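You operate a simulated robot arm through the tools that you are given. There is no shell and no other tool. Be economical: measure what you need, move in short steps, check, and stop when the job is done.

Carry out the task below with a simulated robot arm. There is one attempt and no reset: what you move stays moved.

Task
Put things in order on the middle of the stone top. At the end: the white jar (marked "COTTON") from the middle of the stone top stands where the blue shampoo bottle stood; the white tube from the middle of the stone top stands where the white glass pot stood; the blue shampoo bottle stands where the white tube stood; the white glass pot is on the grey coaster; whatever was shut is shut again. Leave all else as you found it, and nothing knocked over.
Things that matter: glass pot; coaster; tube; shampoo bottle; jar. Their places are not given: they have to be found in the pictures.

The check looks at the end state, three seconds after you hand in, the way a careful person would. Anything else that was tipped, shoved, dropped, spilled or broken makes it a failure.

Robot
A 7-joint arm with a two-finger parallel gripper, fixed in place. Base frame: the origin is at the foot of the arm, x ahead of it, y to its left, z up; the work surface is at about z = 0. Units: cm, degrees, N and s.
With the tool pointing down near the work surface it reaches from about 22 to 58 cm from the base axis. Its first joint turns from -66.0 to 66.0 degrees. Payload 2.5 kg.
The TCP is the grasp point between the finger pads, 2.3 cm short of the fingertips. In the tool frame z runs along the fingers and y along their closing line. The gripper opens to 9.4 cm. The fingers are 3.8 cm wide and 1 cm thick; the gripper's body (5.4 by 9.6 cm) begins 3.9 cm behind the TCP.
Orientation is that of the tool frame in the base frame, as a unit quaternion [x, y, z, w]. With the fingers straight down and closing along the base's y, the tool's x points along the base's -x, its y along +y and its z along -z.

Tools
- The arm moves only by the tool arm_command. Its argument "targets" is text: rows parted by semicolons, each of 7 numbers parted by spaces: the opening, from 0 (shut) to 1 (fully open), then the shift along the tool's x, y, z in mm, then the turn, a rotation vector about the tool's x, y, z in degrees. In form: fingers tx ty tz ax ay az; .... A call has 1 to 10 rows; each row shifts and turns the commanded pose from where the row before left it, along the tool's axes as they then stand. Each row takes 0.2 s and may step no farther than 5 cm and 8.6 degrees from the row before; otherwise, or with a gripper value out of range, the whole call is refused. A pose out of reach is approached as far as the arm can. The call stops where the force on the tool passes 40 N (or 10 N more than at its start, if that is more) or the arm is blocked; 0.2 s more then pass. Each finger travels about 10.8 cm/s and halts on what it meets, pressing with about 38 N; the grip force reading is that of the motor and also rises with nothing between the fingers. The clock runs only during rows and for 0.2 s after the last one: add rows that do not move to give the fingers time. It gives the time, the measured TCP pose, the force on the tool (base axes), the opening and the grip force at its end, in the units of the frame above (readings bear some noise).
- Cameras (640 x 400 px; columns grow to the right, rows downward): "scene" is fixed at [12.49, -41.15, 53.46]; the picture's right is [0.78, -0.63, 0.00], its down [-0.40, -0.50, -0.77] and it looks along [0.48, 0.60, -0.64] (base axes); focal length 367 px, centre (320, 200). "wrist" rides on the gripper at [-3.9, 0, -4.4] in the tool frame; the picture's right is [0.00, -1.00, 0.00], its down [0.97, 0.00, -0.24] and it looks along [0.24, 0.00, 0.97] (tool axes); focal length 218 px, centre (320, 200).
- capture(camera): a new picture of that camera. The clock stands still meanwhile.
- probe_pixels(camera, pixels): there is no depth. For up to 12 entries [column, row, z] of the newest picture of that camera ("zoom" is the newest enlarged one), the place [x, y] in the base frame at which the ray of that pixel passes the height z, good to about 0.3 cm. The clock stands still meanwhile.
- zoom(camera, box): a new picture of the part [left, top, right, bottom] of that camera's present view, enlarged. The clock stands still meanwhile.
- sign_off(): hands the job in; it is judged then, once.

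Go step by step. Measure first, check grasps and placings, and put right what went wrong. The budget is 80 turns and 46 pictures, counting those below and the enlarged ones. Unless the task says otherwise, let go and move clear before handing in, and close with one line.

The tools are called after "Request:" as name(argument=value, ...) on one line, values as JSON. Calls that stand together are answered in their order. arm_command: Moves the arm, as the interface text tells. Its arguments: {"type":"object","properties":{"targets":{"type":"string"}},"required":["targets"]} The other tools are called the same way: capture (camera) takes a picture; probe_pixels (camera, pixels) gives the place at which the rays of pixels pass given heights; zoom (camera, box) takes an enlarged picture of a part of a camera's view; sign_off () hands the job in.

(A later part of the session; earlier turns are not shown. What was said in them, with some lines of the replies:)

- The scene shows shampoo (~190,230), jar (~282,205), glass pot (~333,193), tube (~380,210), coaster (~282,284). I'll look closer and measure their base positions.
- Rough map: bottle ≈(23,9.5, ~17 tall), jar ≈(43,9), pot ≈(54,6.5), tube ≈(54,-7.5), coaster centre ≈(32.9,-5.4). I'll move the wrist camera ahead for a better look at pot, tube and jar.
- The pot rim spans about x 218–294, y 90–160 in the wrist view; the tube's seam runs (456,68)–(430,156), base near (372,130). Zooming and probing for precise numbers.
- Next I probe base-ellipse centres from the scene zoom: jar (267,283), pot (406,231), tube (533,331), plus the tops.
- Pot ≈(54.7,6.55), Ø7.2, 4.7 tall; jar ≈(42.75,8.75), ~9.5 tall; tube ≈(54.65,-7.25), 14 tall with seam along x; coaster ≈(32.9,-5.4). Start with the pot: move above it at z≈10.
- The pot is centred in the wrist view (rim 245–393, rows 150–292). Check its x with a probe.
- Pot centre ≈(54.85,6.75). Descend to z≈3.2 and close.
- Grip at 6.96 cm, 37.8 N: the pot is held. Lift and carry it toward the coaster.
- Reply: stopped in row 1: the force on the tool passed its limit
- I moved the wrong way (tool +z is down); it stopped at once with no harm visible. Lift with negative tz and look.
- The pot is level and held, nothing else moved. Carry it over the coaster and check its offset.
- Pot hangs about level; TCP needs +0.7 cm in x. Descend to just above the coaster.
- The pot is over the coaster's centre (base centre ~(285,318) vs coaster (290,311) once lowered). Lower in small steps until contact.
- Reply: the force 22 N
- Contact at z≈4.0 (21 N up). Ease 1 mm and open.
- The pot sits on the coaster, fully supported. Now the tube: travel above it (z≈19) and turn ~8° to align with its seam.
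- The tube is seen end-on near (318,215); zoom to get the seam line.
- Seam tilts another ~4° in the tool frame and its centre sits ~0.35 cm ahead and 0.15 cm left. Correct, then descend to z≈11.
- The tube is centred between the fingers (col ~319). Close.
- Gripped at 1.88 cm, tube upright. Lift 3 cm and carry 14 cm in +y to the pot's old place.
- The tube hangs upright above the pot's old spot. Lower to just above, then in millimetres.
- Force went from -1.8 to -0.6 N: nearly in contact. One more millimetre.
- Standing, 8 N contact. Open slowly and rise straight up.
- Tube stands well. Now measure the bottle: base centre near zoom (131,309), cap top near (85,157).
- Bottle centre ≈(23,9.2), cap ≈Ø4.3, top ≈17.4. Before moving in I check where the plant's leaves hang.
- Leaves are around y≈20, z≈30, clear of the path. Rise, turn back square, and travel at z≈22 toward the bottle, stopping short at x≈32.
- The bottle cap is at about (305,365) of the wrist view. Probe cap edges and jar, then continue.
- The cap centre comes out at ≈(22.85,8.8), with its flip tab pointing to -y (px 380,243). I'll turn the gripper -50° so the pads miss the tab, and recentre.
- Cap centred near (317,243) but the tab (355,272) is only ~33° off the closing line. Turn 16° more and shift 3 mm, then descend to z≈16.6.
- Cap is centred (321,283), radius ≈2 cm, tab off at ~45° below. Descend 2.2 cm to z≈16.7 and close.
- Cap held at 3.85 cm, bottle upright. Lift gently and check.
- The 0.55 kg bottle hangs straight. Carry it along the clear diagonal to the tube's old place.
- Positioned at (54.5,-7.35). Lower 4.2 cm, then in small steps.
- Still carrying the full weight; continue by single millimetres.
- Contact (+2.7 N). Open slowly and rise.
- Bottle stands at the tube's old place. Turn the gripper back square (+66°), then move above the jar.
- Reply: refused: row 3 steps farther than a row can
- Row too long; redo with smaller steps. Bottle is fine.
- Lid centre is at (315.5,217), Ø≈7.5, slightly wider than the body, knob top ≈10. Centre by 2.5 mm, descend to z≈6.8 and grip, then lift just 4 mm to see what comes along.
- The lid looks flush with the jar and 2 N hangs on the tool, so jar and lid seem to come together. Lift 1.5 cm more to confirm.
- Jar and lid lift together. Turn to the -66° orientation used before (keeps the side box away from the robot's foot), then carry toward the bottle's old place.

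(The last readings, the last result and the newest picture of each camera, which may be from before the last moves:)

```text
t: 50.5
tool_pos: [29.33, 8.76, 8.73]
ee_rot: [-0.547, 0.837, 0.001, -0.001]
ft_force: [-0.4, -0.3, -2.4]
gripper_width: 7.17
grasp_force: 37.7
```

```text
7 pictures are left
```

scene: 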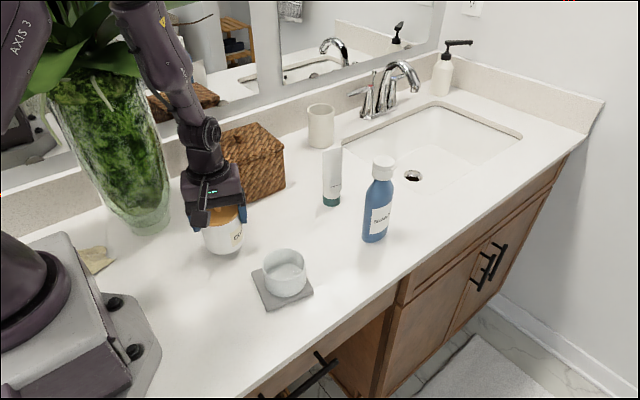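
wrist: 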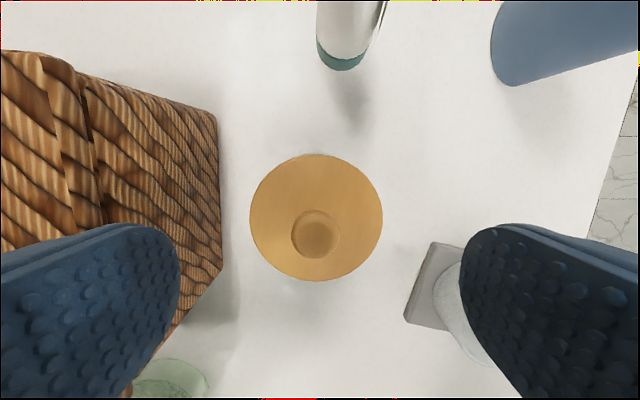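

Carrying well at (29.3,8.8). Finish the remaining 6.5 cm and check.

Request:
arm_command(targets="0.7 14 30 0 0 0 0; 0.7 13 28 0 0 0 0; 0.7 0 0 0 0 0 0; 0.7 0 0 0 0 0 0")

Request:
zoom(camera="scene", box=[80, 150, 280, 310])

```text
t: 51.5
tool_pos: [22.79, 8.37, 8.94]
ee_rot: [-0.548, 0.837, 0.001, 0.0]
ft_force: [0.1, 1.5, -2.7]
gripper_width: 7.22
grasp_force: 37.6
```

```text
2.50 times, centred on (180, 230) of scene
```

zoom: 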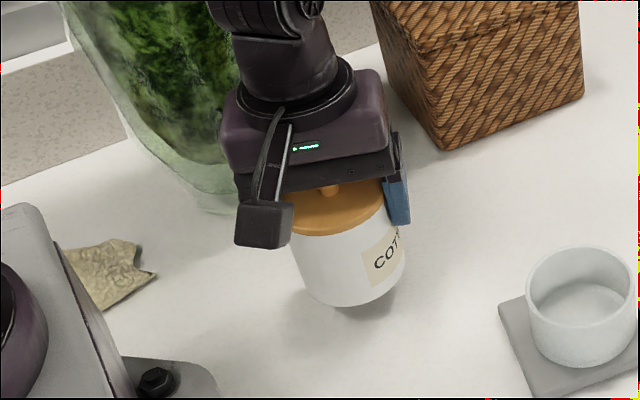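

At the bottle's old spot. Lower 1.8 cm, then by fractions of a millimetre.

Request:
arm_command(targets="0.7 0 0 10 0 0 0; 0.7 0 0 8 0 0 0; 0.7 0 0 0.7 0 0 0; 0.7 0 0 0 0 0 0")

```text
t: 52.5
tool_pos: [22.65, 8.52, 7.0]
ee_rot: [-0.547, 0.837, 0.0, 0.0]
ft_force: [-0.5, 1.2, -2.5]
gripper_width: 7.21
grasp_force: 38.4
```

Request:
arm_command(targets="0.7 0 0 0.7 0 0 0; 0.7 0 0 0.6 0 0 0; 0.7 0 0 0 0 0 0")

```text
t: 53.3
tool_pos: [22.79, 8.51, 6.76]
ee_rot: [-0.548, 0.837, 0.0, 0.0]
ft_force: [-0.1, 0.9, -2.9]
gripper_width: 7.18
grasp_force: 37.6
```

Still hanging (-2.9 N); continue down slowly.

Request:
arm_command(targets="0.7 0 0 0.6 0 0 0; 0.7 0 0 0.5 0 0 0; 0.7 0 0 0 0 0 0")

```text
t: 54.1
tool_pos: [22.79, 8.46, 6.78]
ee_rot: [-0.547, 0.837, 0.001, 0.001]
ft_force: [-3.4, 1.4, 17.7]
gripper_width: 7.21
grasp_force: 38.5
```

Contact (17.7 N). Ease off, open slowly and rise straight up.

Request:
arm_command(targets="0.7 0 0 -0.5 0 0 0; 0.82 0 0 0 0 0 0; 0.92 0 0 0 0 0 0; 1 0 0 0 0 0 0; 1 0 0 -10 0 0 0; 1 0 0 -30 0 0 0; 1 0 0 -40 0 0 0; 1 0 0 -40 0 0 0; 1 0 0 -30 0 0 0; 1 0 0 0 0 0 0")

Request:
capture(camera="scene")

Request:
zoom(camera="scene", box=[80, 150, 420, 330])

```text
t: 56.3
tool_pos: [22.67, 8.52, 21.55]
ee_rot: [-0.548, 0.837, 0.001, -0.001]
ft_force: [-0.7, -0.3, 0.7]
gripper_width: 9.37
grasp_force: 0.1
```

```text
5 pictures are left
```

scene: 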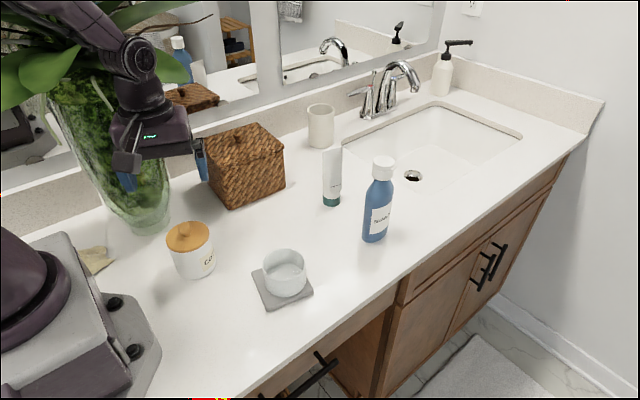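

```text
1.88 times, centred on (250, 240) of scene
```

zoom: 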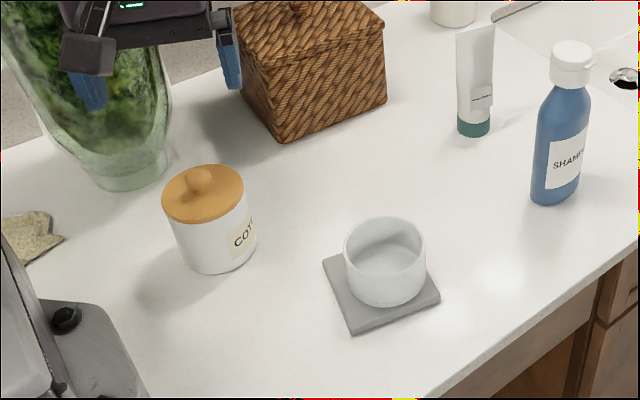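

All four items stand in place: jar with its lid on at (197,250), tube at (332,180), bottle at (378,200) and pot on the coaster. The gripper is open and clear, so I'm handing in.

Request:
sign_off()

```text
The job is handed in.
```

The jar, tube, shampoo bottle and glass pot are all in their new places, the jar's lid is still on, and nothing else was knocked over or moved. I handed the job in, but no verdict has come back.
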